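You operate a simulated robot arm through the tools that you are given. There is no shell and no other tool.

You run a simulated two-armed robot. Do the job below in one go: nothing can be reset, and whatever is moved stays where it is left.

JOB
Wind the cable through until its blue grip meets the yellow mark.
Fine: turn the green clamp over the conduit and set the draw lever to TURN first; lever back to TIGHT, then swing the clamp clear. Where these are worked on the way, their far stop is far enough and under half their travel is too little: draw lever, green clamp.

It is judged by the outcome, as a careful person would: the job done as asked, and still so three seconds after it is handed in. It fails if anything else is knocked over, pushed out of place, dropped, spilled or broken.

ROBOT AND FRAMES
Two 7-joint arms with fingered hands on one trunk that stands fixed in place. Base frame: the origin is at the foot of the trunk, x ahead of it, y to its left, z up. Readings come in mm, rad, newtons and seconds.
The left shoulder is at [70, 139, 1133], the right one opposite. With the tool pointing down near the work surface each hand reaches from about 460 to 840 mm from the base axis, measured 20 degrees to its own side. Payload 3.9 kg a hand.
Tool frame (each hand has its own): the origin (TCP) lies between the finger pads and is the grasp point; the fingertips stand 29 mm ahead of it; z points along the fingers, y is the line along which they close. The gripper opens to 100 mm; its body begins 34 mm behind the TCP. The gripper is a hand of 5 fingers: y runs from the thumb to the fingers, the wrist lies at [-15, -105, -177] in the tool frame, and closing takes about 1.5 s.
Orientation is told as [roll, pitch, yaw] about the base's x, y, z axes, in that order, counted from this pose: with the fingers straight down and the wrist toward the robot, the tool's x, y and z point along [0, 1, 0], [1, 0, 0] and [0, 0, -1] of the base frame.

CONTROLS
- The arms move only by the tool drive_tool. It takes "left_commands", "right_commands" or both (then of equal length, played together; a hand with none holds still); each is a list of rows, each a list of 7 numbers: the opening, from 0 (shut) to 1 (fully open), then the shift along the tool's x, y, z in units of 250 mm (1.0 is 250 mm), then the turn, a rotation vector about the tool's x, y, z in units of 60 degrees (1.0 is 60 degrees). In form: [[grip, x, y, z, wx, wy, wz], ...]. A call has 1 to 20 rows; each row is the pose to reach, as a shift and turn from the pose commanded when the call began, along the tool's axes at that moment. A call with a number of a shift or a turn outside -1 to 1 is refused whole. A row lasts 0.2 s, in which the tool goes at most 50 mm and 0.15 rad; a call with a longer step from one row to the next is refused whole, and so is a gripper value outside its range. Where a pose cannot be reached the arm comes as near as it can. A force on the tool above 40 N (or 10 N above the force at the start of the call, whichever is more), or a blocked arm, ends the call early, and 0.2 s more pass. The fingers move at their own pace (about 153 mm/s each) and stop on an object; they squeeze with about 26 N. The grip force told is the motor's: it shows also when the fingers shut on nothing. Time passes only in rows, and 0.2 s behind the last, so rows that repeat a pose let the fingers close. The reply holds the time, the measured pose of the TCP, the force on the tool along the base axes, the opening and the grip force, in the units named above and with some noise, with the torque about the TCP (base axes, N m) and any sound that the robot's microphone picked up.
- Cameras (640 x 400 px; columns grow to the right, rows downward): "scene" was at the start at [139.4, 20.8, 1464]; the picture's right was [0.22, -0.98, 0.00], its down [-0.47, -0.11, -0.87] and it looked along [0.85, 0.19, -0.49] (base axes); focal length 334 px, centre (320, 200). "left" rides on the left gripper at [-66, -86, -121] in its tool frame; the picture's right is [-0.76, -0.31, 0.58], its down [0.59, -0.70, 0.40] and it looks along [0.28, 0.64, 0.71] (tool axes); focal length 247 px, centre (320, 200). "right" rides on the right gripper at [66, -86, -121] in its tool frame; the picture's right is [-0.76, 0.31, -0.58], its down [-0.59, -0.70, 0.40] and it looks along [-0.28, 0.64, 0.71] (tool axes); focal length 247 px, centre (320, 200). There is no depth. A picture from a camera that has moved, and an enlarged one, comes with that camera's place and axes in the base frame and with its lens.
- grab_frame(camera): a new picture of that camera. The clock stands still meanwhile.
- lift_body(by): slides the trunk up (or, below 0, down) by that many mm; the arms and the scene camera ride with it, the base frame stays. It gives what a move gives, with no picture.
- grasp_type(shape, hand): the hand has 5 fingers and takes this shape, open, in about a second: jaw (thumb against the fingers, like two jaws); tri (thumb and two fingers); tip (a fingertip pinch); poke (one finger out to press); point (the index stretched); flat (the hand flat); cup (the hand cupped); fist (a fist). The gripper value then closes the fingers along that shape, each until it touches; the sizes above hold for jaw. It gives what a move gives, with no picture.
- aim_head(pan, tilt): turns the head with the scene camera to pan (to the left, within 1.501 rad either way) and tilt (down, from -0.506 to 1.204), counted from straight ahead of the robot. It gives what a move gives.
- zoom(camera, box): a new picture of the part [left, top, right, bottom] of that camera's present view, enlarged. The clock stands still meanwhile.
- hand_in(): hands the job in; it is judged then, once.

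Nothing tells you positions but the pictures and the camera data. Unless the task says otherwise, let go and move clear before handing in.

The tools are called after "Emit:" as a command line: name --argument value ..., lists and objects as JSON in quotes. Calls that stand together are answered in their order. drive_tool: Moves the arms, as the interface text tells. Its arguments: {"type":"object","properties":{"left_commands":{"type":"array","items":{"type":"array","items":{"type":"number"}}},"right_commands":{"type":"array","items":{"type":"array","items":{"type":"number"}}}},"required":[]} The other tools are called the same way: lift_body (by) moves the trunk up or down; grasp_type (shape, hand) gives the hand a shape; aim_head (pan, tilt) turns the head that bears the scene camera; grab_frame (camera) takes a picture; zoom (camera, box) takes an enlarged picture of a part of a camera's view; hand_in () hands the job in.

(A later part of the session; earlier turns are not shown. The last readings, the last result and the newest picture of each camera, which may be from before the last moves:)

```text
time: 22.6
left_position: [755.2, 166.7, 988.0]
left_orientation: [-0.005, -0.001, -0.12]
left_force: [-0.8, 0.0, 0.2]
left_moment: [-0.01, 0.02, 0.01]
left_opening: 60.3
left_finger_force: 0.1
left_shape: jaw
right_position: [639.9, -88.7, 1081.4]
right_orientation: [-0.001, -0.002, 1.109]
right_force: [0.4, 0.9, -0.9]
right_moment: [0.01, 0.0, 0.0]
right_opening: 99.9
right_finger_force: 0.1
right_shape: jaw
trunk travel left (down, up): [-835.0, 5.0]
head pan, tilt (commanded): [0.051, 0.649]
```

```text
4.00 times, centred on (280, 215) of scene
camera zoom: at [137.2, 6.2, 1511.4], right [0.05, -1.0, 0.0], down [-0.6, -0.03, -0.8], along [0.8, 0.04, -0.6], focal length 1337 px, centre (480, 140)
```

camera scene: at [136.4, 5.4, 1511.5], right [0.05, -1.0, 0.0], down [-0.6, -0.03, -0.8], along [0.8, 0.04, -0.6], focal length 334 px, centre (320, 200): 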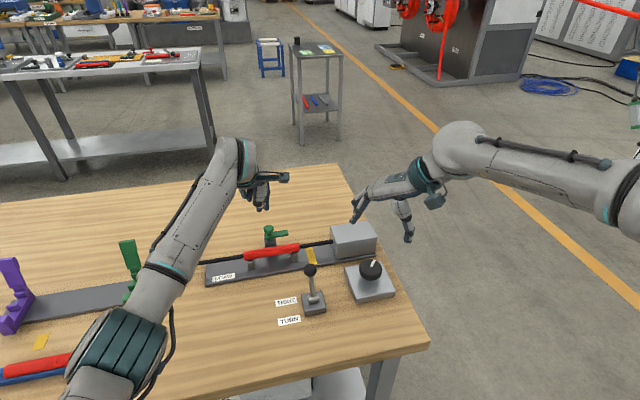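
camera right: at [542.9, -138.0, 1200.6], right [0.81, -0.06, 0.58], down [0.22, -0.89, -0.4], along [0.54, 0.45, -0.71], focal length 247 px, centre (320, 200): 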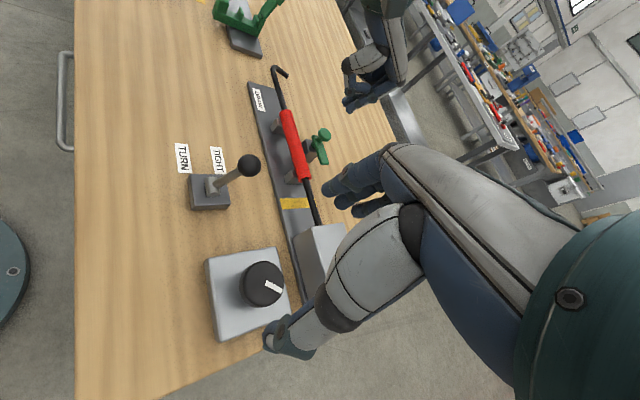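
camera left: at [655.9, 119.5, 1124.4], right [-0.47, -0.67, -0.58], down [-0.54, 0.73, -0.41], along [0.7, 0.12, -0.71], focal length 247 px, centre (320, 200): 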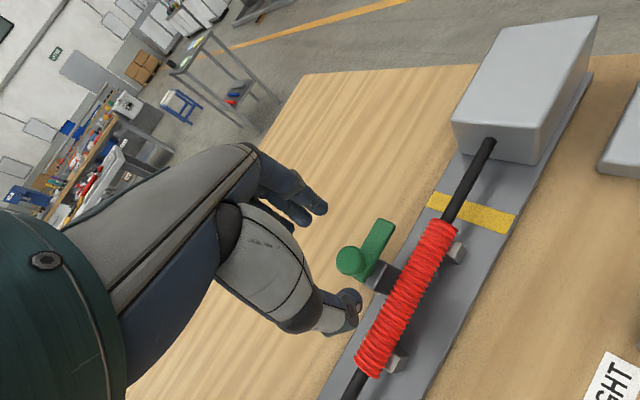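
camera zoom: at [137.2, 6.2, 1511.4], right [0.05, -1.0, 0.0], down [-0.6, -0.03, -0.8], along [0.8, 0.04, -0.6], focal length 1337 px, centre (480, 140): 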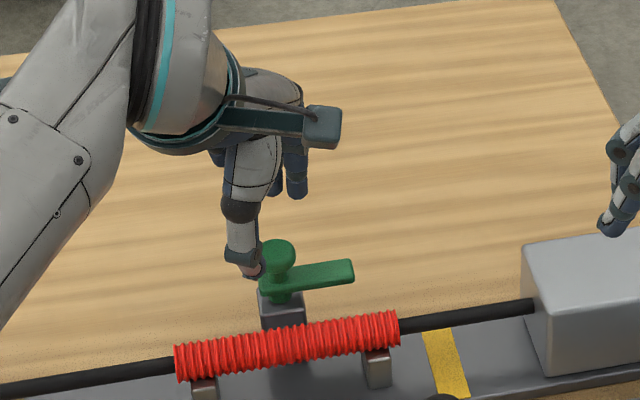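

The thumb and fingertips straddle the clamp knob symmetrically (tips at ±38 mm). I'll descend so the pads are level with the knob and the tips stay above the conduit top.

Emit:
drive_tool --left_commands '[[0.6, -0.002, 0.002, 0.037, 0, 0, 0], [0.6, -0.004, 0.004, 0.074, 0, 0, 0], [0.6, -0.006, 0.006, 0.111, 0, 0, 0], [0.6, -0.0079, 0.0082, 0.148, 0, 0, 0], [0.6, -0.0079, 0.0082, 0.148, 0, 0, 0]]'

Emit:
zoom --camera "right" --box '[250, 20, 420, 200]'

Emit:
zoom --camera "left" --box '[240, 150, 480, 350]'

Emit:
zoom --camera "scene" --box '[220, 165, 340, 265]'

```text
time: 23.8
left_position: [758.7, 163.0, 953.0]
left_orientation: [-0.004, -0.001, -0.121]
left_force: [0.4, -0.7, 0.2]
left_moment: [0.03, 0.02, -0.01]
left_opening: 60.3
left_finger_force: 0.1
left_shape: jaw
right_position: [638.7, -90.4, 1079.1]
right_orientation: [-0.001, 0.0, 1.11]
right_force: [-0.1, 0.6, 0.0]
right_moment: [-0.01, -0.04, -0.01]
right_opening: 99.8
right_finger_force: 0.0
right_shape: jaw
trunk travel left (down, up): [-835.0, 5.0]
head pan, tilt (commanded): [0.051, 0.649]
```

```text
2.22 times, centred on (335, 110) of right
camera zoom: at [543.4, -137.9, 1200.4], right [0.81, -0.06, 0.58], down [0.22, -0.89, -0.4], along [0.54, 0.45, -0.71], focal length 549 px, centre (287, 400)
```

zoom: 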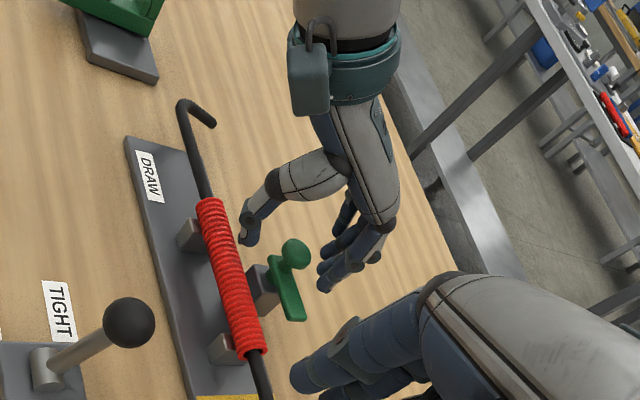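

```text
2.00 times, centred on (360, 250) of left
camera zoom: at [666.2, 108.2, 1074.8], right [-0.4, -0.72, -0.57], down [-0.63, 0.67, -0.4], along [0.67, 0.2, -0.71], focal length 494 px, centre (240, 100)
```

zoom: 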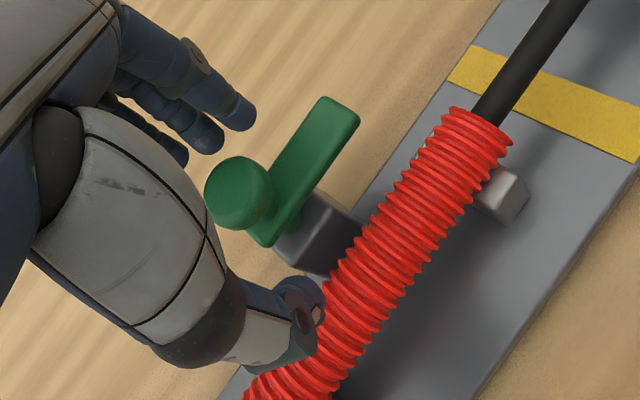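

```text
4.00 times, centred on (280, 215) of scene
camera zoom: at [137.3, 5.5, 1511.4], right [0.05, -1.0, 0.0], down [-0.6, -0.03, -0.8], along [0.8, 0.04, -0.6], focal length 1337 px, centre (480, 140)
```

zoom: 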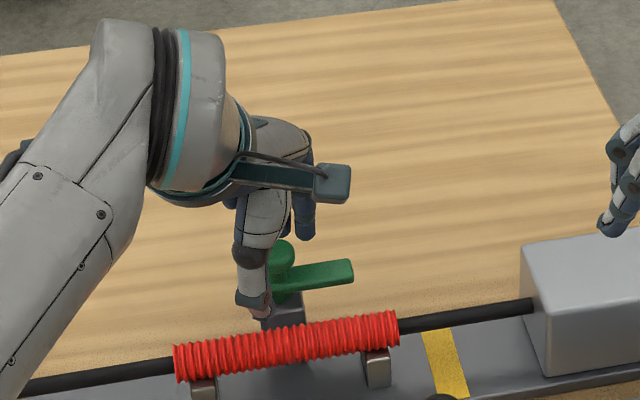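

The clamp knob is centred at the grasp point, thumb between knob and conduit with clearance. I'll close on the knob.

Emit:
drive_tool --left_commands '[[0.4, 0, 0, 0, 0, 0, 0], [0.3, 0, 0, 0, 0, 0, 0], [0.2, 0, 0, 0, 0, 0, 0], [0.1, 0, 0, 0, 0, 0, 0], [0, 0, 0, 0, 0, 0, 0], [0, 0, 0, 0, 0, 0, 0], [0, 0, 0, 0, 0, 0, 0], [0, 0, 0, 0, 0, 0, 0]]'

Emit:
zoom --camera "left" --box '[240, 150, 480, 350]'

Emit:
zoom --camera "right" --box '[250, 20, 420, 200]'

```text
time: 25.6
left_position: [757.6, 162.0, 952.1]
left_orientation: [-0.009, 0.004, -0.12]
left_force: [-0.6, -2.9, -6.5]
left_moment: [-0.06, -0.06, -0.02]
left_opening: 13.0
left_finger_force: 26.2
left_shape: jaw
right_position: [640.2, -89.6, 1078.9]
right_orientation: [0.003, 0.0, 1.11]
right_force: [1.8, -0.1, -0.2]
right_moment: [-0.01, 0.01, 0.0]
right_opening: 99.7
right_finger_force: 0.0
right_shape: jaw
trunk travel left (down, up): [-835.0, 5.0]
head pan, tilt (commanded): [0.051, 0.649]
```

```text
2.00 times, centred on (360, 250) of left
camera zoom: at [667.1, 107.6, 1073.9], right [-0.4, -0.72, -0.57], down [-0.63, 0.67, -0.4], along [0.67, 0.2, -0.72], focal length 494 px, centre (240, 100)
```

zoom: 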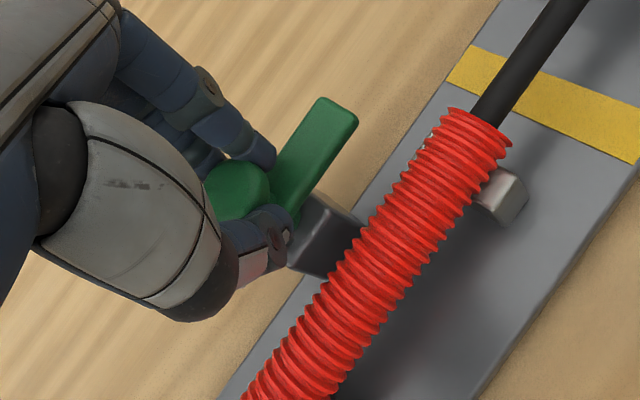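

```text
2.22 times, centred on (335, 110) of right
camera zoom: at [544.6, -138.2, 1199.8], right [0.81, -0.06, 0.58], down [0.21, -0.89, -0.4], along [0.54, 0.45, -0.71], focal length 549 px, centre (287, 400)
```

zoom: 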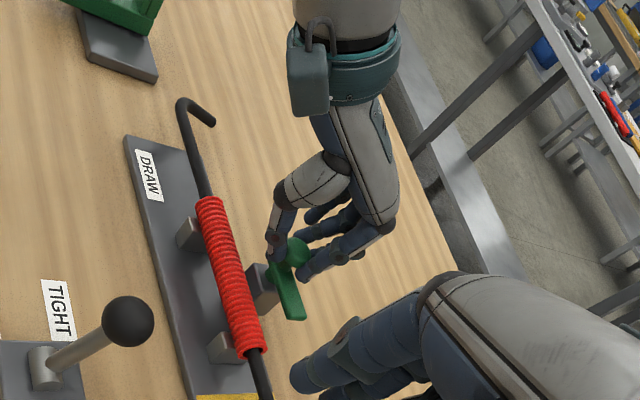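

The grip holds the clamp's neck with the index against the bar's far side. I'll turn it clockwise by about 0.62 rad.

Emit:
drive_tool --left_commands '[[0, 0, 0, 0, 0, 0, 0.075], [0, 0, 0, 0, 0, 0, 0.15], [0, 0, 0, 0, 0, 0, 0.225], [0, 0, 0, 0, 0, 0, 0.3], [0, 0, 0, 0, 0, 0, 0.375], [0, 0, 0, 0, 0, 0, 0.45], [0, 0, 0, 0, 0, 0, 0.525], [0, 0, 0, 0, 0, 0, 0.6], [0, 0, 0, 0, 0, 0, 0.6]]'

Emit:
zoom --camera "right" --box '[250, 20, 420, 200]'

Emit:
zoom --camera "left" --box '[240, 150, 480, 350]'

Emit:
zoom --camera "scene" --box '[220, 165, 340, 265]'

```text
time: 27.6
left_position: [758.5, 165.4, 952.9]
left_orientation: [-0.006, -0.003, -0.747]
left_force: [-4.9, 3.5, -11.0]
left_moment: [0.1, 0.14, 0.01]
left_opening: 12.8
left_finger_force: 25.6
left_shape: jaw
right_position: [640.3, -88.5, 1079.7]
right_orientation: [0.0, 0.002, 1.11]
right_force: [-0.7, 0.9, -0.2]
right_moment: [0.0, 0.01, -0.02]
right_opening: 100.0
right_finger_force: 0.2
right_shape: jaw
trunk travel left (down, up): [-835.0, 5.0]
head pan, tilt (commanded): [0.051, 0.649]
```

```text
2.22 times, centred on (335, 110) of right
camera zoom: at [544.5, -136.3, 1200.1], right [0.81, -0.06, 0.58], down [0.21, -0.89, -0.4], along [0.54, 0.45, -0.71], focal length 549 px, centre (287, 400)
```

zoom: 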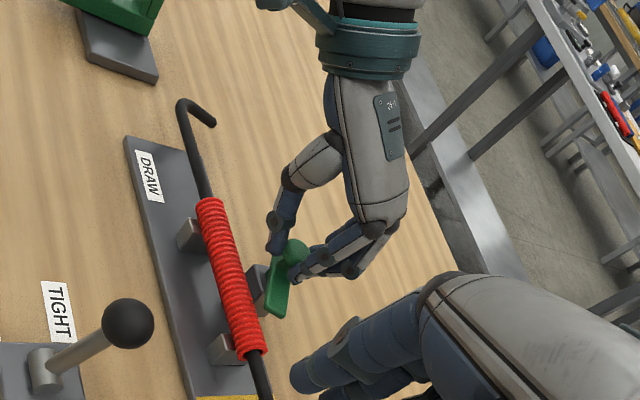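

```text
2.00 times, centred on (360, 250) of left
camera zoom: at [652.2, 175.5, 1073.7], right [-0.74, -0.35, -0.57], down [-0.12, 0.91, -0.4], along [0.66, -0.23, -0.71], focal length 494 px, centre (240, 100)
```

zoom: 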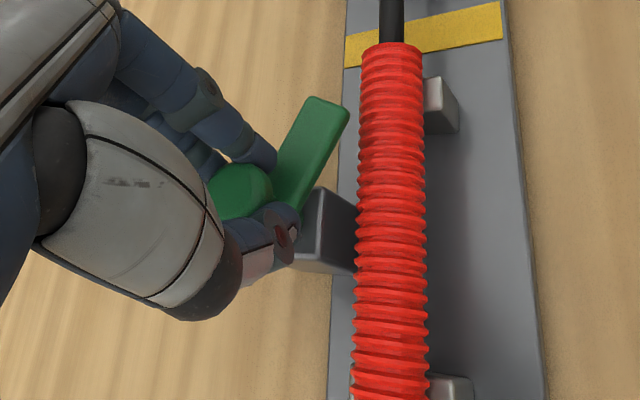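

```text
4.00 times, centred on (280, 215) of scene
camera zoom: at [138.6, 7.5, 1511.2], right [0.05, -1.0, 0.0], down [-0.6, -0.03, -0.8], along [0.8, 0.04, -0.61], focal length 1337 px, centre (480, 140)
```

zoom: 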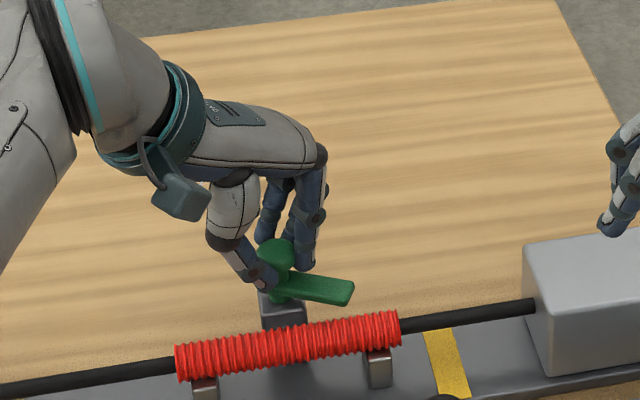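

The clamp turns with the hand easily, now about 36° along. I'll open, swing the hand back to yaw -0.12, and regrip.

Emit:
drive_tool --left_commands '[[0.3, 0, 0, 0, 0, 0, 0], [0.6, 0, 0, 0, 0, 0, 0], [0.6, 0, 0, 0, 0, 0, 0], [0.6, 0, 0, -0.02, 0, 0, 0], [0.6, 0, 0, -0.02, 0, 0, -0.1], [0.6, 0, 0, -0.02, 0, 0, -0.2], [0.6, 0, 0, -0.02, 0, 0, -0.3], [0.6, 0, 0, -0.02, 0, 0, -0.4], [0.6, 0, 0, -0.02, 0, 0, -0.5], [0.6, 0, 0, -0.02, 0, 0, -0.6], [0.6, 0, 0, 0, 0, 0, -0.6], [0.6, 0, 0, 0, 0, 0, -0.6]]'

Emit:
zoom --camera "left" --box '[240, 150, 480, 350]'

Emit:
zoom --camera "right" --box '[250, 20, 420, 200]'

```text
time: 30.2
left_position: [759.7, 162.5, 953.0]
left_orientation: [-0.005, 0.001, -0.119]
left_force: [0.4, -0.7, -0.1]
left_moment: [0.02, -0.01, 0.01]
left_opening: 59.5
left_finger_force: 0.1
left_shape: jaw
right_position: [639.7, -88.9, 1081.1]
right_orientation: [-0.001, 0.0, 1.11]
right_force: [0.3, 0.4, -0.5]
right_moment: [0.01, -0.01, -0.02]
right_opening: 99.9
right_finger_force: 0.0
right_shape: jaw
trunk travel left (down, up): [-835.0, 5.0]
head pan, tilt (commanded): [0.051, 0.649]
```

```text
2.00 times, centred on (360, 250) of left
camera zoom: at [666.9, 107.4, 1074.4], right [-0.4, -0.72, -0.57], down [-0.63, 0.67, -0.4], along [0.67, 0.2, -0.71], focal length 494 px, centre (240, 100)
```

zoom: 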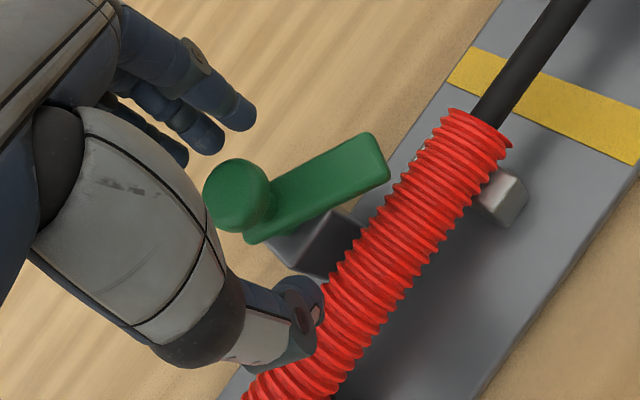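

```text
2.22 times, centred on (335, 110) of right
camera zoom: at [543.6, -138.1, 1200.4], right [0.81, -0.06, 0.58], down [0.22, -0.89, -0.4], along [0.54, 0.45, -0.71], focal length 549 px, centre (287, 400)
```

zoom: 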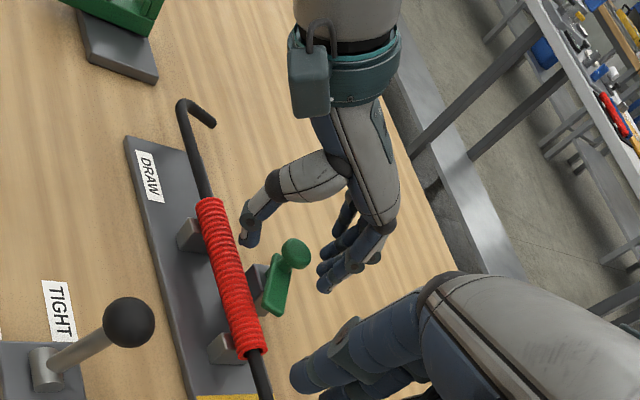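

The clamp stayed turned by about 35°. Gripping again and turning another 0.63 rad.

Emit:
drive_tool --left_commands '[[0.4, 0, 0, 0, 0, 0, 0], [0.2, 0, 0, 0, 0, 0, 0], [0, 0, 0, 0, 0, 0, 0], [0, 0, 0, 0, 0, 0, 0], [0, 0, 0, 0, 0, 0, 0], [0, 0, 0, 0, 0, 0, 0], [0, 0, 0, 0, 0, 0, 0], [0, 0, 0, 0, 0, 0, 0.075], [0, 0, 0, 0, 0, 0, 0.15], [0, 0, 0, 0, 0, 0, 0.225], [0, 0, 0, 0, 0, 0, 0.3], [0, 0, 0, 0, 0, 0, 0.375], [0, 0, 0, 0, 0, 0, 0.45], [0, 0, 0, 0, 0, 0, 0.525], [0, 0, 0, 0, 0, 0, 0.6], [0, 0, 0, 0, 0, 0, 0.6]]'

Emit:
zoom --camera "right" --box '[250, 20, 420, 200]'

Emit:
zoom --camera "scene" --box '[220, 165, 340, 265]'

Emit:
zoom --camera "left" --box '[240, 150, 480, 350]'

```text
time: 33.6
left_position: [759.0, 165.0, 951.0]
left_orientation: [-0.006, 0.0, -0.748]
left_force: [-8.2, 3.2, -10.7]
left_moment: [0.06, 0.13, 0.06]
left_opening: 14.2
left_finger_force: 25.8
left_shape: jaw
right_position: [640.1, -89.0, 1080.5]
right_orientation: [-0.001, 0.001, 1.11]
right_force: [-0.4, 0.0, 0.3]
right_moment: [0.0, 0.01, 0.02]
right_opening: 99.7
right_finger_force: 0.1
right_shape: jaw
trunk travel left (down, up): [-835.0, 5.0]
head pan, tilt (commanded): [0.051, 0.649]
```

```text
2.22 times, centred on (335, 110) of right
camera zoom: at [543.9, -136.4, 1200.4], right [0.81, -0.06, 0.58], down [0.22, -0.89, -0.4], along [0.54, 0.45, -0.71], focal length 549 px, centre (287, 400)
```

zoom: 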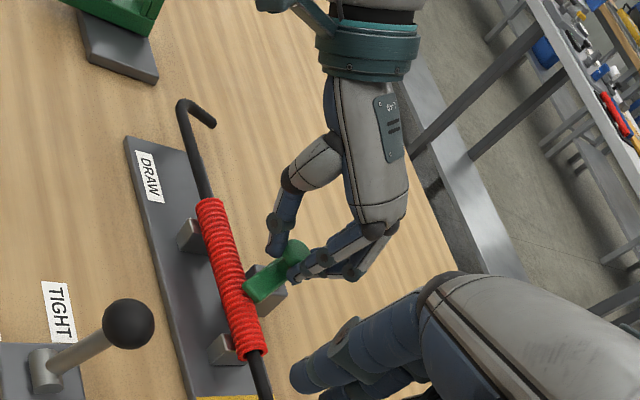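

```text
4.00 times, centred on (280, 215) of scene
camera zoom: at [137.9, 7.3, 1511.3], right [0.05, -1.0, 0.0], down [-0.6, -0.03, -0.8], along [0.8, 0.04, -0.6], focal length 1337 px, centre (480, 140)
```

zoom: 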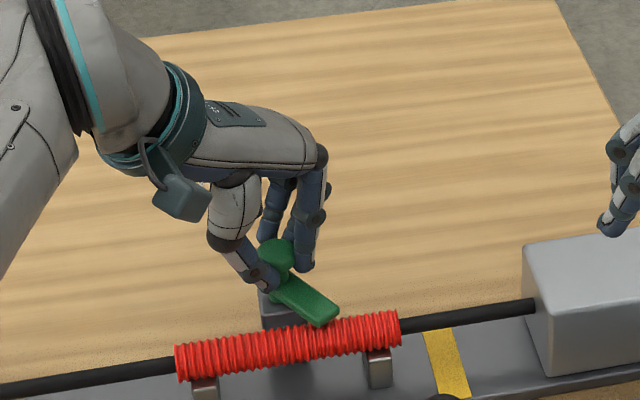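

```text
2.00 times, centred on (360, 250) of left
camera zoom: at [652.3, 175.3, 1073.2], right [-0.74, -0.35, -0.57], down [-0.12, 0.91, -0.4], along [0.66, -0.23, -0.71], focal length 494 px, centre (240, 100)
```

zoom: 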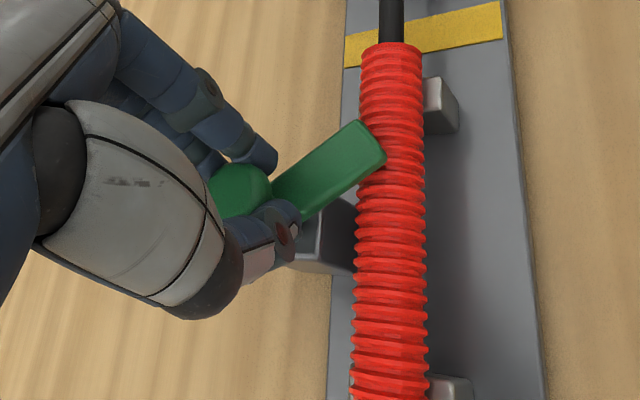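

About 65° so far; the bar now reaches over the conduit. One more regrip from yaw -0.22 and a turn to the stop.

Emit:
drive_tool --left_commands '[[0.3, 0, 0, 0, 0, 0, 0], [0.6, 0, 0, 0, 0, 0, 0], [0.6, 0, 0, 0, 0, 0, 0], [0.6, 0, 0, -0.02, 0, 0, 0], [0.6, 0, 0, -0.02, 0, 0, -0.1], [0.6, 0, 0, -0.02, 0, 0, -0.2], [0.6, 0, 0, -0.02, 0, 0, -0.3], [0.6, 0, 0, -0.02, 0, 0, -0.4], [0.6, 0, 0, -0.02, 0, 0, -0.5], [0.6, 0, 0, 0, 0, 0, -0.5], [0.6, 0, 0, 0, 0, 0, -0.5]]'

Emit:
zoom --camera "left" --box '[240, 150, 480, 350]'

Emit:
zoom --camera "right" --box '[250, 20, 420, 200]'

```text
time: 36.0
left_position: [758.6, 164.9, 951.9]
left_orientation: [-0.003, -0.001, -0.226]
left_force: [0.4, 0.7, -0.1]
left_moment: [-0.01, 0.01, 0.01]
left_opening: 59.6
left_finger_force: 0.0
left_shape: jaw
right_position: [640.2, -88.6, 1080.2]
right_orientation: [-0.001, 0.001, 1.111]
right_force: [-0.5, 0.4, -0.3]
right_moment: [0.0, 0.0, -0.02]
right_opening: 99.9
right_finger_force: 0.1
right_shape: jaw
trunk travel left (down, up): [-835.0, 5.0]
head pan, tilt (commanded): [0.051, 0.649]
```

```text
2.00 times, centred on (360, 250) of left
camera zoom: at [660.8, 118.8, 1074.6], right [-0.47, -0.67, -0.57], down [-0.55, 0.73, -0.4], along [0.69, 0.13, -0.71], focal length 494 px, centre (240, 100)
```

zoom: 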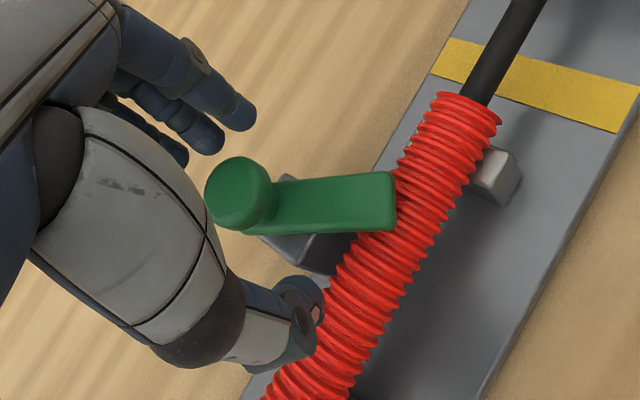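

```text
2.22 times, centred on (335, 110) of right
camera zoom: at [543.5, -137.9, 1200.4], right [0.81, -0.06, 0.58], down [0.22, -0.89, -0.4], along [0.54, 0.45, -0.71], focal length 549 px, centre (287, 400)
```

zoom: 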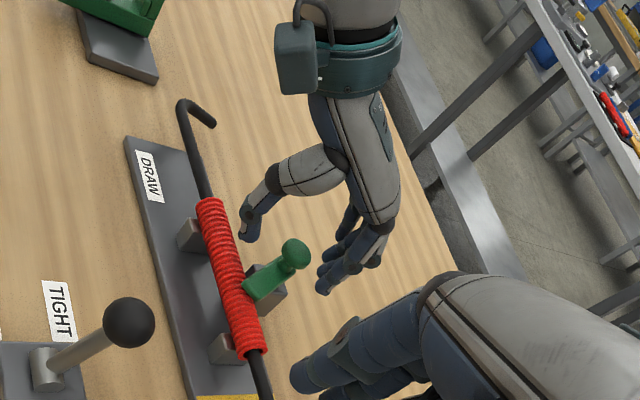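

Bar and hand are clear of each other; closing and turning the last part to the stop.

Emit:
drive_tool --left_commands '[[0.4, 0, 0, 0, 0, 0, 0], [0.2, 0, 0, 0, 0, 0, 0], [0, 0, 0, 0, 0, 0, 0], [0, 0, 0, 0, 0, 0, 0], [0, 0, 0, 0, 0, 0, 0], [0, 0, 0, 0, 0, 0, 0], [0, 0, 0, 0, 0, 0, 0], [0, 0, 0, 0, 0, 0, 0.075], [0, 0, 0, 0, 0, 0, 0.15], [0, 0, 0, 0, 0, 0, 0.225], [0, 0, 0, 0, 0, 0, 0.3], [0, 0, 0, 0, 0, 0, 0.375], [0, 0, 0, 0, 0, 0, 0.45], [0, 0, 0, 0, 0, 0, 0.525], [0, 0, 0, 0, 0, 0, 0.525]]'

Emit:
zoom --camera "right" --box '[250, 20, 420, 200]'

Emit:
zoom --camera "scene" --box '[220, 165, 340, 265]'

Emit:
zoom --camera "left" --box '[240, 150, 480, 350]'

```text
time: 39.2
left_position: [757.6, 165.4, 952.3]
left_orientation: [-0.005, -0.003, -0.775]
left_force: [-2.9, 8.0, -8.7]
left_moment: [0.13, 0.04, 0.02]
left_opening: 14.8
left_finger_force: 26.1
left_shape: jaw
right_position: [639.7, -88.2, 1079.1]
right_orientation: [0.0, 0.002, 1.111]
right_force: [0.2, 0.0, -0.4]
right_moment: [0.01, 0.02, 0.03]
right_opening: 99.9
right_finger_force: 0.0
right_shape: jaw
trunk travel left (down, up): [-835.0, 5.0]
head pan, tilt (commanded): [0.051, 0.649]
```

```text
2.22 times, centred on (335, 110) of right
camera zoom: at [544.4, -135.9, 1200.2], right [0.81, -0.06, 0.58], down [0.21, -0.89, -0.4], along [0.54, 0.45, -0.71], focal length 549 px, centre (287, 400)
```

zoom: 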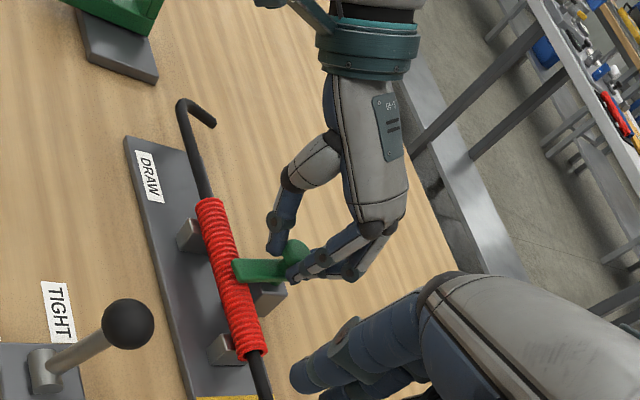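

```text
4.00 times, centred on (280, 215) of scene
camera zoom: at [138.6, 8.0, 1511.3], right [0.05, -1.0, 0.0], down [-0.6, -0.03, -0.8], along [0.8, 0.04, -0.61], focal length 1337 px, centre (480, 140)
```

zoom: 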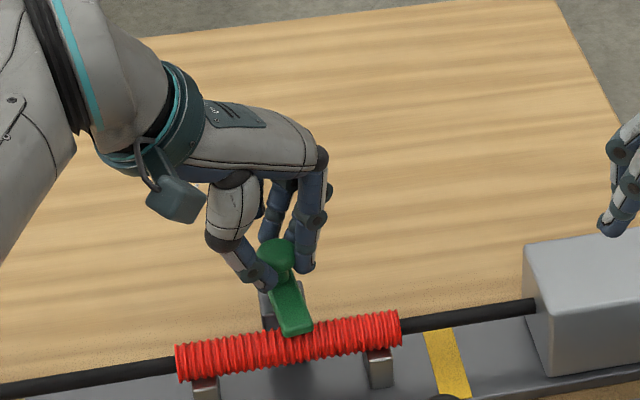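

```text
2.00 times, centred on (360, 250) of left
camera zoom: at [651.5, 178.3, 1072.9], right [-0.75, -0.33, -0.57], down [-0.09, 0.91, -0.4], along [0.66, -0.25, -0.71], focal length 494 px, centre (240, 100)
```

zoom: 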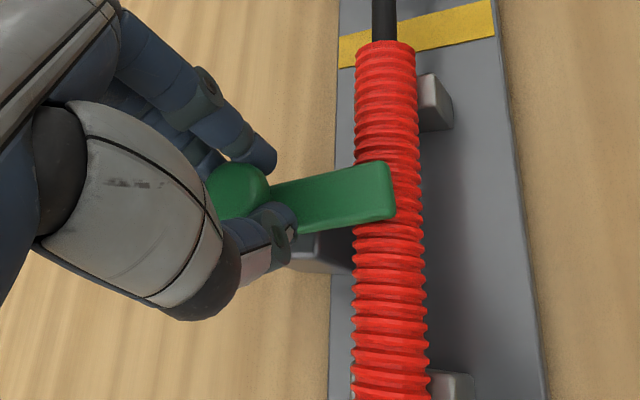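

The bar now lies square across the conduit (tip near [714, 150]). I'll nudge a little further in this grip to feel for the stop.

Emit:
drive_tool --left_commands '[[0, 0, 0, 0, 0, 0, 0.05], [0, 0, 0, 0, 0, 0, 0.1], [0, 0, 0, 0, 0, 0, 0.1]]'

Emit:
zoom --camera "scene" --box '[220, 165, 340, 265]'

```text
time: 40.0
left_position: [749.6, 163.3, 948.3]
left_orientation: [-0.005, -0.001, -0.879]
left_force: [9.9, 7.5, -7.4]
left_moment: [0.14, -0.11, 0.11]
left_opening: 10.1
left_finger_force: 25.9
left_shape: jaw
left hand out of reach, approached as far as the arm can: row 1, 2, 3
right_position: [642.7, -87.5, 1076.5]
right_orientation: [0.003, 0.005, 1.108]
right_force: [-0.1, 0.9, 0.9]
right_moment: [0.0, -0.01, 0.01]
right_opening: 99.7
right_finger_force: 0.0
right_shape: jaw
trunk travel left (down, up): [-835.0, 5.0]
head pan, tilt (commanded): [0.051, 0.649]
```

```text
4.00 times, centred on (280, 215) of scene
camera zoom: at [142.2, 8.2, 1510.9], right [0.05, -1.0, 0.0], down [-0.61, -0.03, -0.79], along [0.79, 0.04, -0.61], focal length 1337 px, centre (480, 140)
```

zoom: 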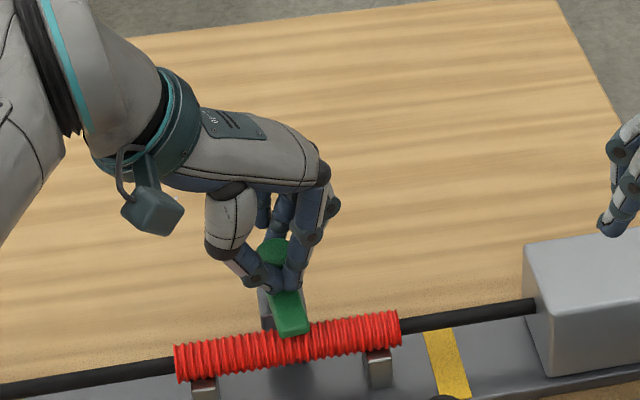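

The clamp is square over the conduit and the arm has reached its limit, so I'll release gently and lift clear.

Emit:
drive_tool --left_commands '[[0.3, 0, 0, 0, 0, 0, -0.05], [0.6, 0, 0, 0, 0, 0, -0.05], [0.7, 0, 0, 0, 0, 0, -0.05], [0.7, 0, 0, -0.06, 0, 0, -0.05], [0.7, 0, 0, -0.14, 0, 0, -0.05], [0.7, 0, 0, -0.24, 0, 0, -0.05], [0.7, 0, 0, -0.32, 0, 0, -0.05], [0.7, 0, 0, -0.32, 0, 0, -0.05]]'

Emit:
zoom --camera "scene" --box '[220, 185, 400, 305]'

Emit:
zoom --camera "right" --box '[160, 20, 420, 200]'

```text
time: 41.8
left_position: [744.9, 160.8, 1033.4]
left_orientation: [-0.005, -0.002, -0.826]
left_force: [0.0, -0.7, 0.9]
left_moment: [0.0, -0.02, 0.01]
left_opening: 69.8
left_finger_force: 0.1
left_shape: jaw
right_position: [639.5, -89.3, 1079.9]
right_orientation: [0.001, 0.0, 1.111]
right_force: [-0.1, 0.2, 0.5]
right_moment: [0.01, 0.03, -0.03]
right_opening: 99.6
right_finger_force: 0.0
right_shape: jaw
trunk travel left (down, up): [-835.0, 5.0]
head pan, tilt (commanded): [0.051, 0.649]
```

```text
3.33 times, centred on (310, 245) of scene
camera zoom: at [138.0, 5.8, 1511.4], right [0.05, -1.0, 0.0], down [-0.6, -0.03, -0.8], along [0.8, 0.04, -0.6], focal length 1114 px, centre (353, 50)
```

zoom: 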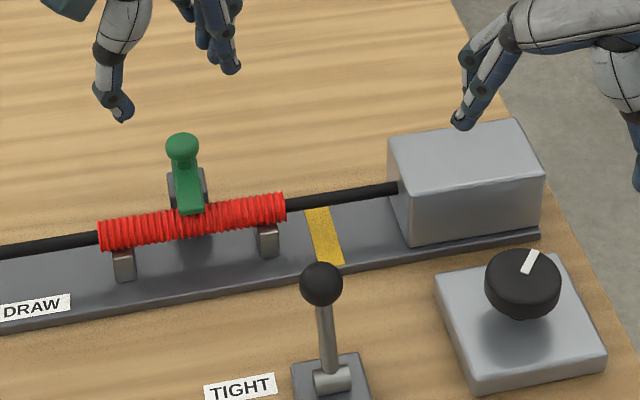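

```text
2.22 times, centred on (290, 110) of right
camera zoom: at [544.0, -137.7, 1200.2], right [0.81, -0.06, 0.58], down [0.21, -0.89, -0.4], along [0.54, 0.45, -0.71], focal length 549 px, centre (387, 400)
```

zoom: 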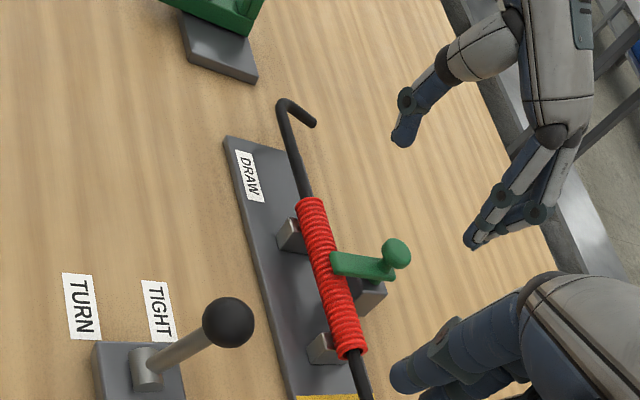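

The clamp bar lies across the conduit. Next is the draw lever (ball near [627, 50, 944], leaning to TIGHT): I'll bring the left hand over it and move the right hand a little out of the way.

Emit:
drive_tool --left_commands '[[0.7, -0.081, 0.001, 0, 0, 0, -0.0628], [0.7, -0.162, 0.002, 0, 0, 0, -0.1255], [0.7, -0.243, 0.003, 0.02, 0, 0, -0.188], [0.7, -0.324, 0.004, 0.04, 0, 0, -0.251], [0.7, -0.405, 0.005, 0.06, 0, 0, -0.314], [0.7, -0.486, 0.006, 0.085, 0, 0, -0.377], [0.7, -0.567, 0.006, 0.11, 0, 0, -0.44], [0.7, -0.648, 0.006, 0.132, 0, 0, -0.502], [0.7, -0.648, 0.006, 0.132, 0, 0, -0.502]]' --right_commands '[[1, 0, -0.03, -0.03, 0, 0, 0], [1, 0, -0.06, -0.06, 0, 0, 0], [1, 0, -0.09, -0.09, 0, 0, 0], [1, 0, -0.12, -0.12, 0, 0, 0], [1, 0, -0.15, -0.15, 0, 0, 0], [1, 0, -0.15, -0.15, 0, 0, 0], [1, 0, -0.15, -0.15, 0, 0, 0], [1, 0, -0.15, -0.15, 0, 0, 0], [1, 0, -0.15, -0.15, 0, 0, 0]]'

Emit:
grab_frame --camera "right"

Emit:
zoom --camera "left" --box '[200, 100, 520, 300]'

Emit:
zoom --camera "scene" --box '[220, 185, 400, 325]'

```text
time: 43.8
left_position: [630.3, 51.5, 1001.2]
left_orientation: [-0.004, 0.0, -0.301]
left_force: [-0.9, 0.0, -0.4]
left_moment: [-0.01, -0.01, 0.02]
left_opening: 70.0
left_finger_force: 0.0
left_shape: jaw
right_position: [622.5, -122.2, 1118.4]
right_orientation: [0.001, 0.002, 1.111]
right_force: [0.1, 0.3, 0.2]
right_moment: [-0.05, 0.03, 0.0]
right_opening: 99.9
right_finger_force: 0.0
right_shape: jaw
trunk travel left (down, up): [-835.0, 5.0]
head pan, tilt (commanded): [0.051, 0.649]
```

```text
taken
camera right: at [526.6, -169.9, 1238.9], right [0.81, -0.06, 0.58], down [0.22, -0.89, -0.4], along [0.54, 0.45, -0.71], focal length 247 px, centre (320, 200)
```

right: 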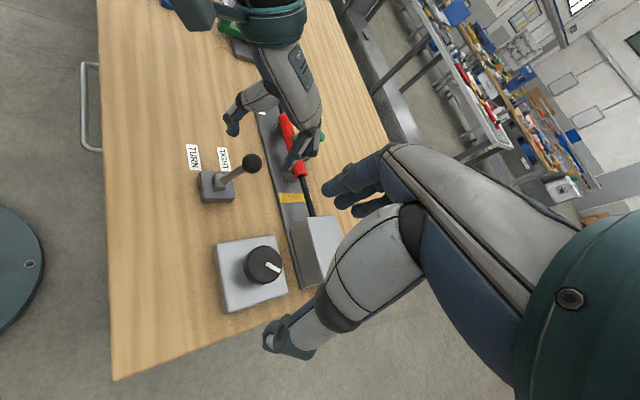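

```text
2.00 times, centred on (360, 200) of left
camera zoom: at [528.7, 13.9, 1121.9], right [-0.52, -0.64, -0.57], down [-0.5, 0.77, -0.4], along [0.7, 0.08, -0.71], focal length 494 px, centre (240, 200)
```

zoom: 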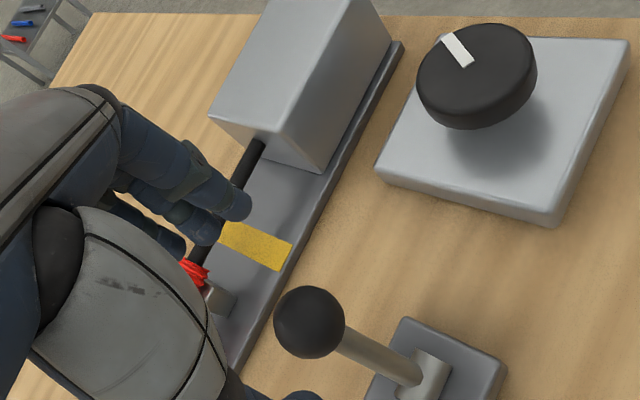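

```text
2.86 times, centred on (310, 255) of scene
camera zoom: at [137.7, 6.1, 1511.4], right [0.05, -1.0, 0.0], down [-0.6, -0.03, -0.8], along [0.8, 0.04, -0.6], focal length 955 px, centre (349, 43)
```

zoom: 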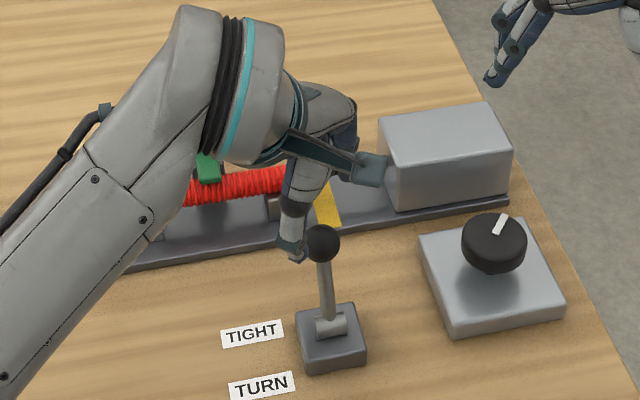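

The ball is at about [628, 50, 944], right under the hand. I'll descend around it and close gently.

Emit:
drive_tool --left_commands '[[0.7, -0.002, -0.002, 0.055, 0, 0, 0], [0.7, -0.004, -0.003, 0.11, 0, 0, 0], [0.7, -0.006, -0.005, 0.165, 0, 0, 0], [0.7, -0.008, -0.006, 0.22, 0, 0, 0], [0.7, -0.008, -0.006, 0.22, 0, 0, 0], [0.4, -0.008, -0.006, 0.22, 0, 0, 0], [0.2, -0.008, -0.006, 0.22, 0, 0, 0], [0.1, -0.008, -0.006, 0.22, 0, 0, 0], [0.1, -0.008, -0.006, 0.22, 0, 0, 0], [0.1, -0.008, -0.006, 0.22, 0, 0, 0], [0.1, -0.008, -0.006, 0.22, 0, 0, 0]]'

Emit:
zoom --camera "right" --box '[160, 80, 360, 220]'

Emit:
zoom --camera "left" --box '[200, 100, 520, 300]'

Emit:
zoom --camera "scene" --box '[220, 185, 400, 325]'

```text
time: 46.2
left_position: [624.5, 48.4, 944.8]
left_orientation: [-0.003, 0.0, -0.302]
left_force: [-5.6, -3.5, 0.5]
left_moment: [0.08, 0.43, -0.06]
left_opening: 16.5
left_finger_force: 26.1
left_shape: jaw
right_position: [621.6, -122.2, 1119.3]
right_orientation: [-0.001, 0.0, 1.108]
right_force: [-0.3, -0.2, 0.3]
right_moment: [0.02, -0.03, 0.02]
right_opening: 99.7
right_finger_force: 0.1
right_shape: jaw
trunk travel left (down, up): [-835.0, 5.0]
head pan, tilt (commanded): [0.051, 0.649]
```

```text
2.86 times, centred on (260, 150) of right
camera zoom: at [525.6, -171.0, 1239.2], right [0.81, -0.06, 0.58], down [0.22, -0.89, -0.4], along [0.54, 0.45, -0.71], focal length 706 px, centre (491, 343)
```

zoom: 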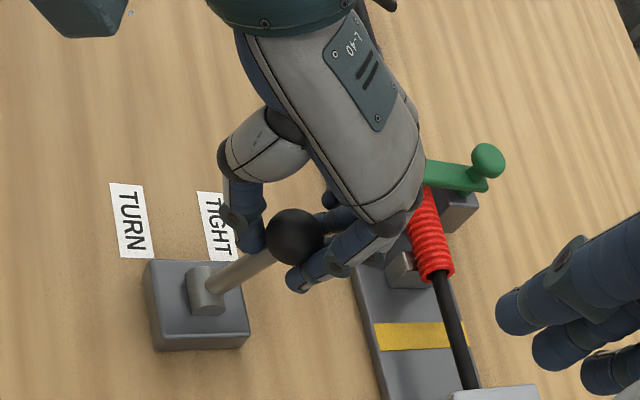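

```text
2.00 times, centred on (360, 200) of left
camera zoom: at [525.1, 10.6, 1065.8], right [-0.52, -0.63, -0.57], down [-0.5, 0.77, -0.4], along [0.7, 0.08, -0.71], focal length 494 px, centre (240, 200)
```

zoom: 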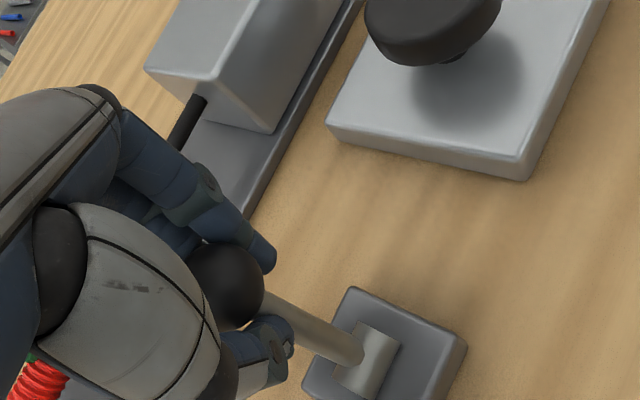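

```text
2.86 times, centred on (310, 255) of scene
camera zoom: at [136.4, 4.8, 1511.5], right [0.05, -1.0, 0.0], down [-0.6, -0.03, -0.8], along [0.8, 0.04, -0.6], focal length 955 px, centre (349, 43)
```

zoom: 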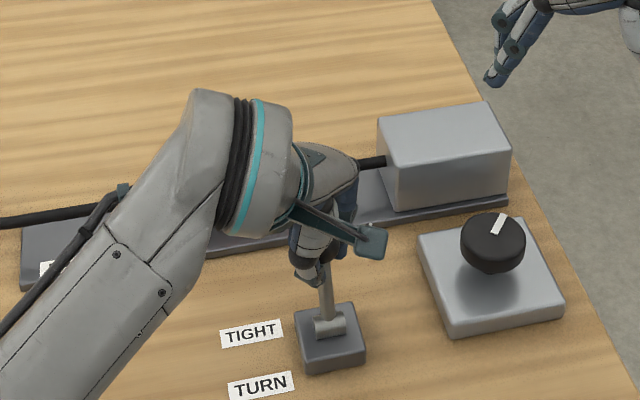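

The ball is held between thumb and fingers. I'll draw the lever toward the robot along its arc to TURN.

Emit:
drive_tool --left_commands '[[0.1, -0.0169, -0.0267, -0.012, 0, 0, 0], [0.1, -0.0343, -0.054, -0.02, 0, 0, 0], [0.1, -0.0523, -0.0824, -0.0244, 0, 0, 0], [0.1, -0.0703, -0.1107, -0.0244, 0, 0, 0], [0.1, -0.0883, -0.1391, -0.02, 0, 0, 0], [0.1, -0.1057, -0.1664, -0.012, 0, 0, 0], [0.1, -0.1226, -0.1931, 0, 0, 0, 0], [0.1, -0.1308, -0.2059, 0.0076, 0, 0, 0], [0.1, -0.1308, -0.2059, 0.0076, 0, 0, 0]]'

Emit:
zoom --camera "right" --box '[160, 80, 360, 220]'

Emit:
zoom --camera "left" --box '[200, 100, 520, 300]'

Emit:
zoom --camera "scene" --box '[220, 185, 400, 325]'

```text
time: 48.2
left_position: [572.3, 35.8, 941.3]
left_orientation: [-0.004, -0.001, -0.299]
left_force: [23.5, 6.3, -1.6]
left_moment: [0.21, -1.53, 0.03]
left_opening: 16.7
left_finger_force: 26.0
left_shape: jaw
right_position: [626.5, -120.6, 1116.8]
right_orientation: [0.002, 0.003, 1.111]
right_force: [0.3, 0.0, 0.2]
right_moment: [0.04, -0.02, -0.01]
right_opening: 99.6
right_finger_force: 0.1
right_shape: jaw
trunk travel left (down, up): [-835.0, 5.0]
head pan, tilt (commanded): [0.051, 0.649]
```

```text
2.86 times, centred on (260, 150) of right
camera zoom: at [530.8, -169.1, 1237.1], right [0.82, -0.06, 0.57], down [0.21, -0.89, -0.4], along [0.54, 0.45, -0.72], focal length 706 px, centre (491, 343)
```

zoom: 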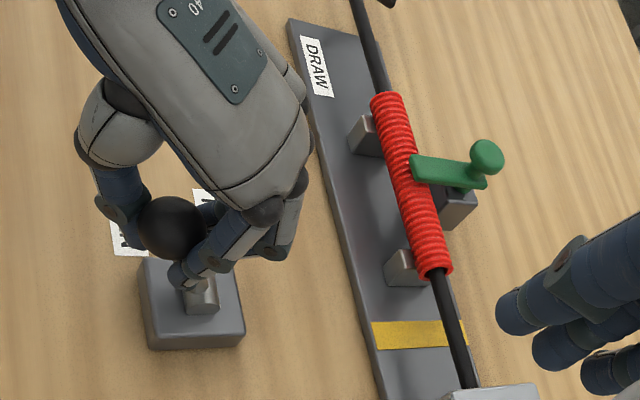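

```text
2.00 times, centred on (360, 200) of left
camera zoom: at [471.6, -3.7, 1063.0], right [-0.52, -0.63, -0.58], down [-0.5, 0.77, -0.4], along [0.7, 0.08, -0.71], focal length 494 px, centre (240, 200)
```

zoom: 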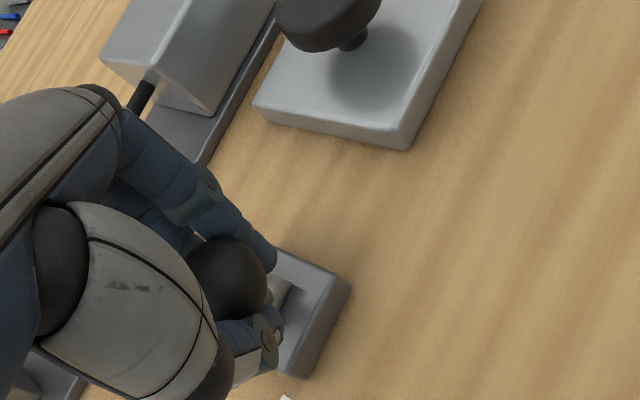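

```text
2.86 times, centred on (310, 255) of scene
camera zoom: at [142.8, 7.0, 1511.0], right [0.05, -1.0, 0.0], down [-0.61, -0.03, -0.79], along [0.79, 0.04, -0.61], focal length 955 px, centre (349, 43)
```

zoom: 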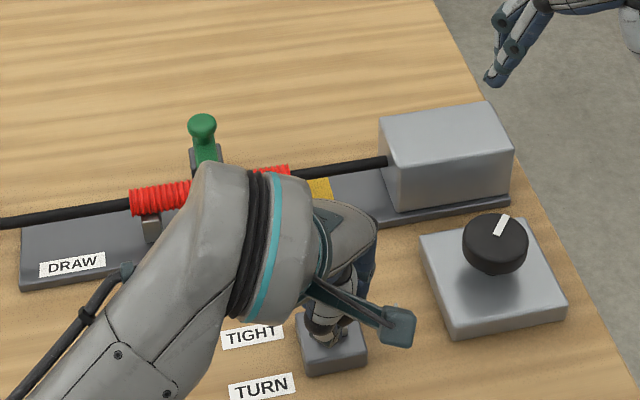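

The lever has come over to the TURN side and is bearing on its stop (about 24 N). I'll relax the pull, release, and lift off.

Emit:
drive_tool --left_commands '[[0.1, 0.0086, 0.0135, 0, 0, 0, 0], [0.3, 0.0086, 0.0135, 0, 0, 0, 0], [0.5, 0.0086, 0.0135, 0, 0, 0, 0], [0.7, 0.0086, 0.0135, 0, 0, 0, 0], [0.7, 0.0086, 0.0135, 0, 0, 0, 0], [0.7, 0.0086, 0.0135, -0.08, 0, 0, 0], [0.7, 0.0086, 0.0135, -0.18, 0, 0, 0], [0.7, 0.0086, 0.0135, -0.28, 0, 0, 0], [0.7, 0.05, 0.0, -0.36, 0, 0, 0], [0.7, 0.2, 0.0, -0.4, 0, 0, 0], [0.7, 0.35, 0.0, -0.4, 0, 0, 0], [0.7, 0.5, 0.0, -0.4, 0, 0, 0], [0.7, 0.6, 0.0, -0.4, 0, 0, 0]]'

Emit:
zoom --camera "right" --box '[160, 80, 360, 220]'

Emit:
zoom --camera "scene" --box '[220, 185, 400, 325]'

```text
time: 51.0
left_position: [610.1, 177.8, 1041.3]
left_orientation: [-0.005, 0.0, -0.301]
left_force: [0.9, 0.1, 0.2]
left_moment: [-0.04, 0.0, 0.0]
left_opening: 70.0
left_finger_force: 0.0
left_shape: jaw
right_position: [622.2, -120.8, 1118.9]
right_orientation: [0.0, -0.001, 1.11]
right_force: [0.7, 0.3, -0.1]
right_moment: [0.02, 0.01, 0.01]
right_opening: 99.8
right_finger_force: 0.2
right_shape: jaw
trunk travel left (down, up): [-835.0, 5.0]
head pan, tilt (commanded): [0.051, 0.649]
```

```text
2.86 times, centred on (260, 150) of right
camera zoom: at [526.4, -169.8, 1239.0], right [0.81, -0.06, 0.58], down [0.22, -0.89, -0.4], along [0.54, 0.45, -0.71], focal length 706 px, centre (491, 343)
```

zoom: 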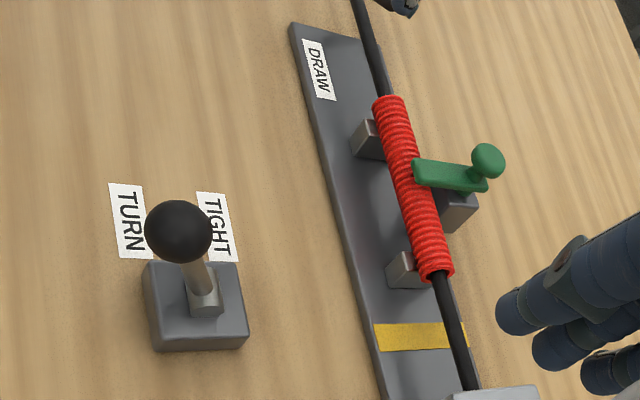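

```text
2.86 times, centred on (310, 255) of scene
camera zoom: at [137.5, 6.2, 1511.4], right [0.05, -1.0, 0.0], down [-0.6, -0.03, -0.8], along [0.8, 0.04, -0.6], focal length 955 px, centre (349, 43)
```

zoom: 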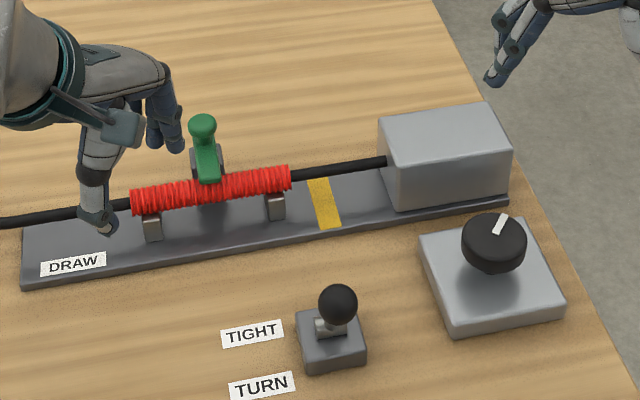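

The lever ball is now at about [572, 36], i.e. at TURN, and the clamp is over the conduit. Next, the right hand goes above the winding knob (about [667, -87, 912]).

Emit:
drive_tool --right_commands '[[0.9, -0.0168, 0.0337, 0.08, 0, 0, 0], [0.9, -0.0337, 0.0673, 0.16, 0, 0, 0], [0.9, -0.0505, 0.101, 0.24, 0, 0, 0], [0.9, -0.0673, 0.1347, 0.32, 0, 0, 0], [0.9, -0.0842, 0.1683, 0.4, 0, 0, 0], [0.9, -0.101, 0.202, 0.476, 0, 0, 0], [0.9, -0.101, 0.202, 0.476, 0, 0, 0]]'

Emit:
grab_frame --camera "right"

Emit:
grab_frame --camera "left"

Emit:
zoom --camera "scene" --box '[280, 185, 460, 325]'

```text
time: 52.6
left_position: [610.4, 176.5, 1041.5]
left_orientation: [-0.004, 0.001, -0.303]
left_force: [-0.5, 0.1, 0.1]
left_moment: [-0.01, 0.02, 0.03]
left_opening: 69.8
left_finger_force: 0.0
left_shape: jaw
right_position: [666.7, -87.5, 999.5]
right_orientation: [-0.001, 0.001, 1.112]
right_force: [-0.6, 0.3, 0.3]
right_moment: [0.01, 0.0, -0.01]
right_opening: 90.4
right_finger_force: 0.1
right_shape: jaw
trunk travel left (down, up): [-835.0, 5.0]
head pan, tilt (commanded): [0.051, 0.649]
```

```text
taken
camera right: at [571.5, -135.3, 1120.3], right [0.81, -0.06, 0.58], down [0.22, -0.89, -0.4], along [0.54, 0.45, -0.71], focal length 247 px, centre (320, 200)
```

right: 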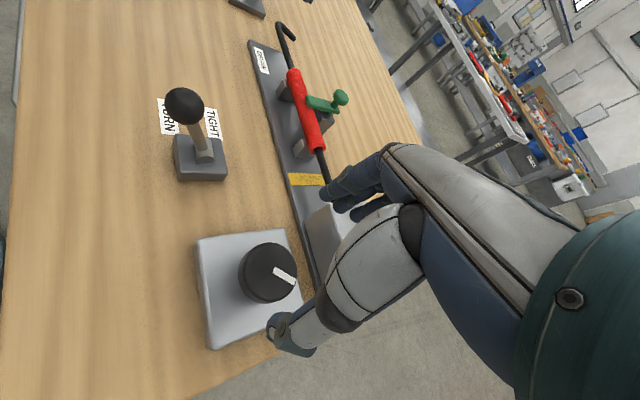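

```text
taken
camera left: at [510.1, 140.0, 1163.6], right [-0.52, -0.63, -0.57], down [-0.5, 0.77, -0.4], along [0.7, 0.08, -0.71], focal length 247 px, centre (320, 200)
```

left: 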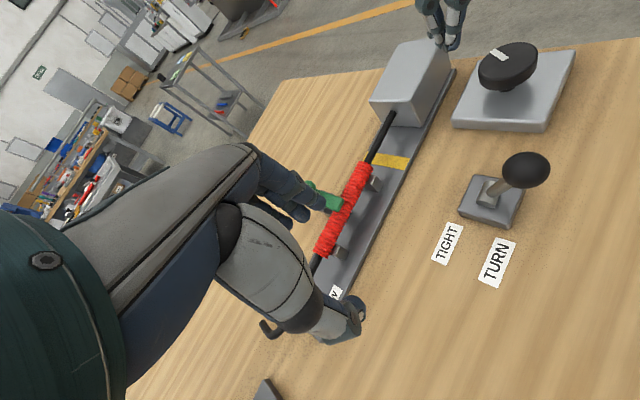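

```text
2.86 times, centred on (370, 255) of scene
camera zoom: at [137.0, 5.4, 1511.5], right [0.05, -1.0, 0.0], down [-0.6, -0.03, -0.8], along [0.8, 0.04, -0.6], focal length 955 px, centre (177, 43)
```

zoom: 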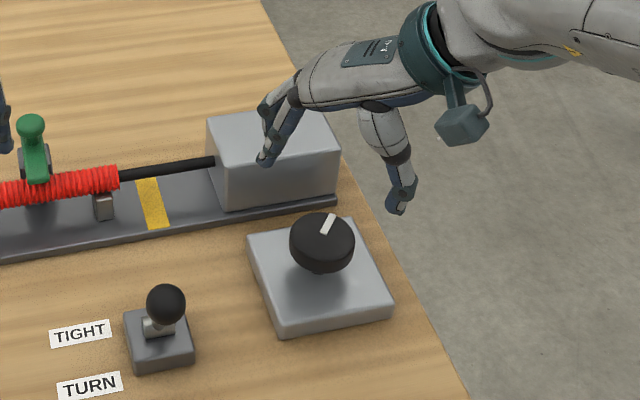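

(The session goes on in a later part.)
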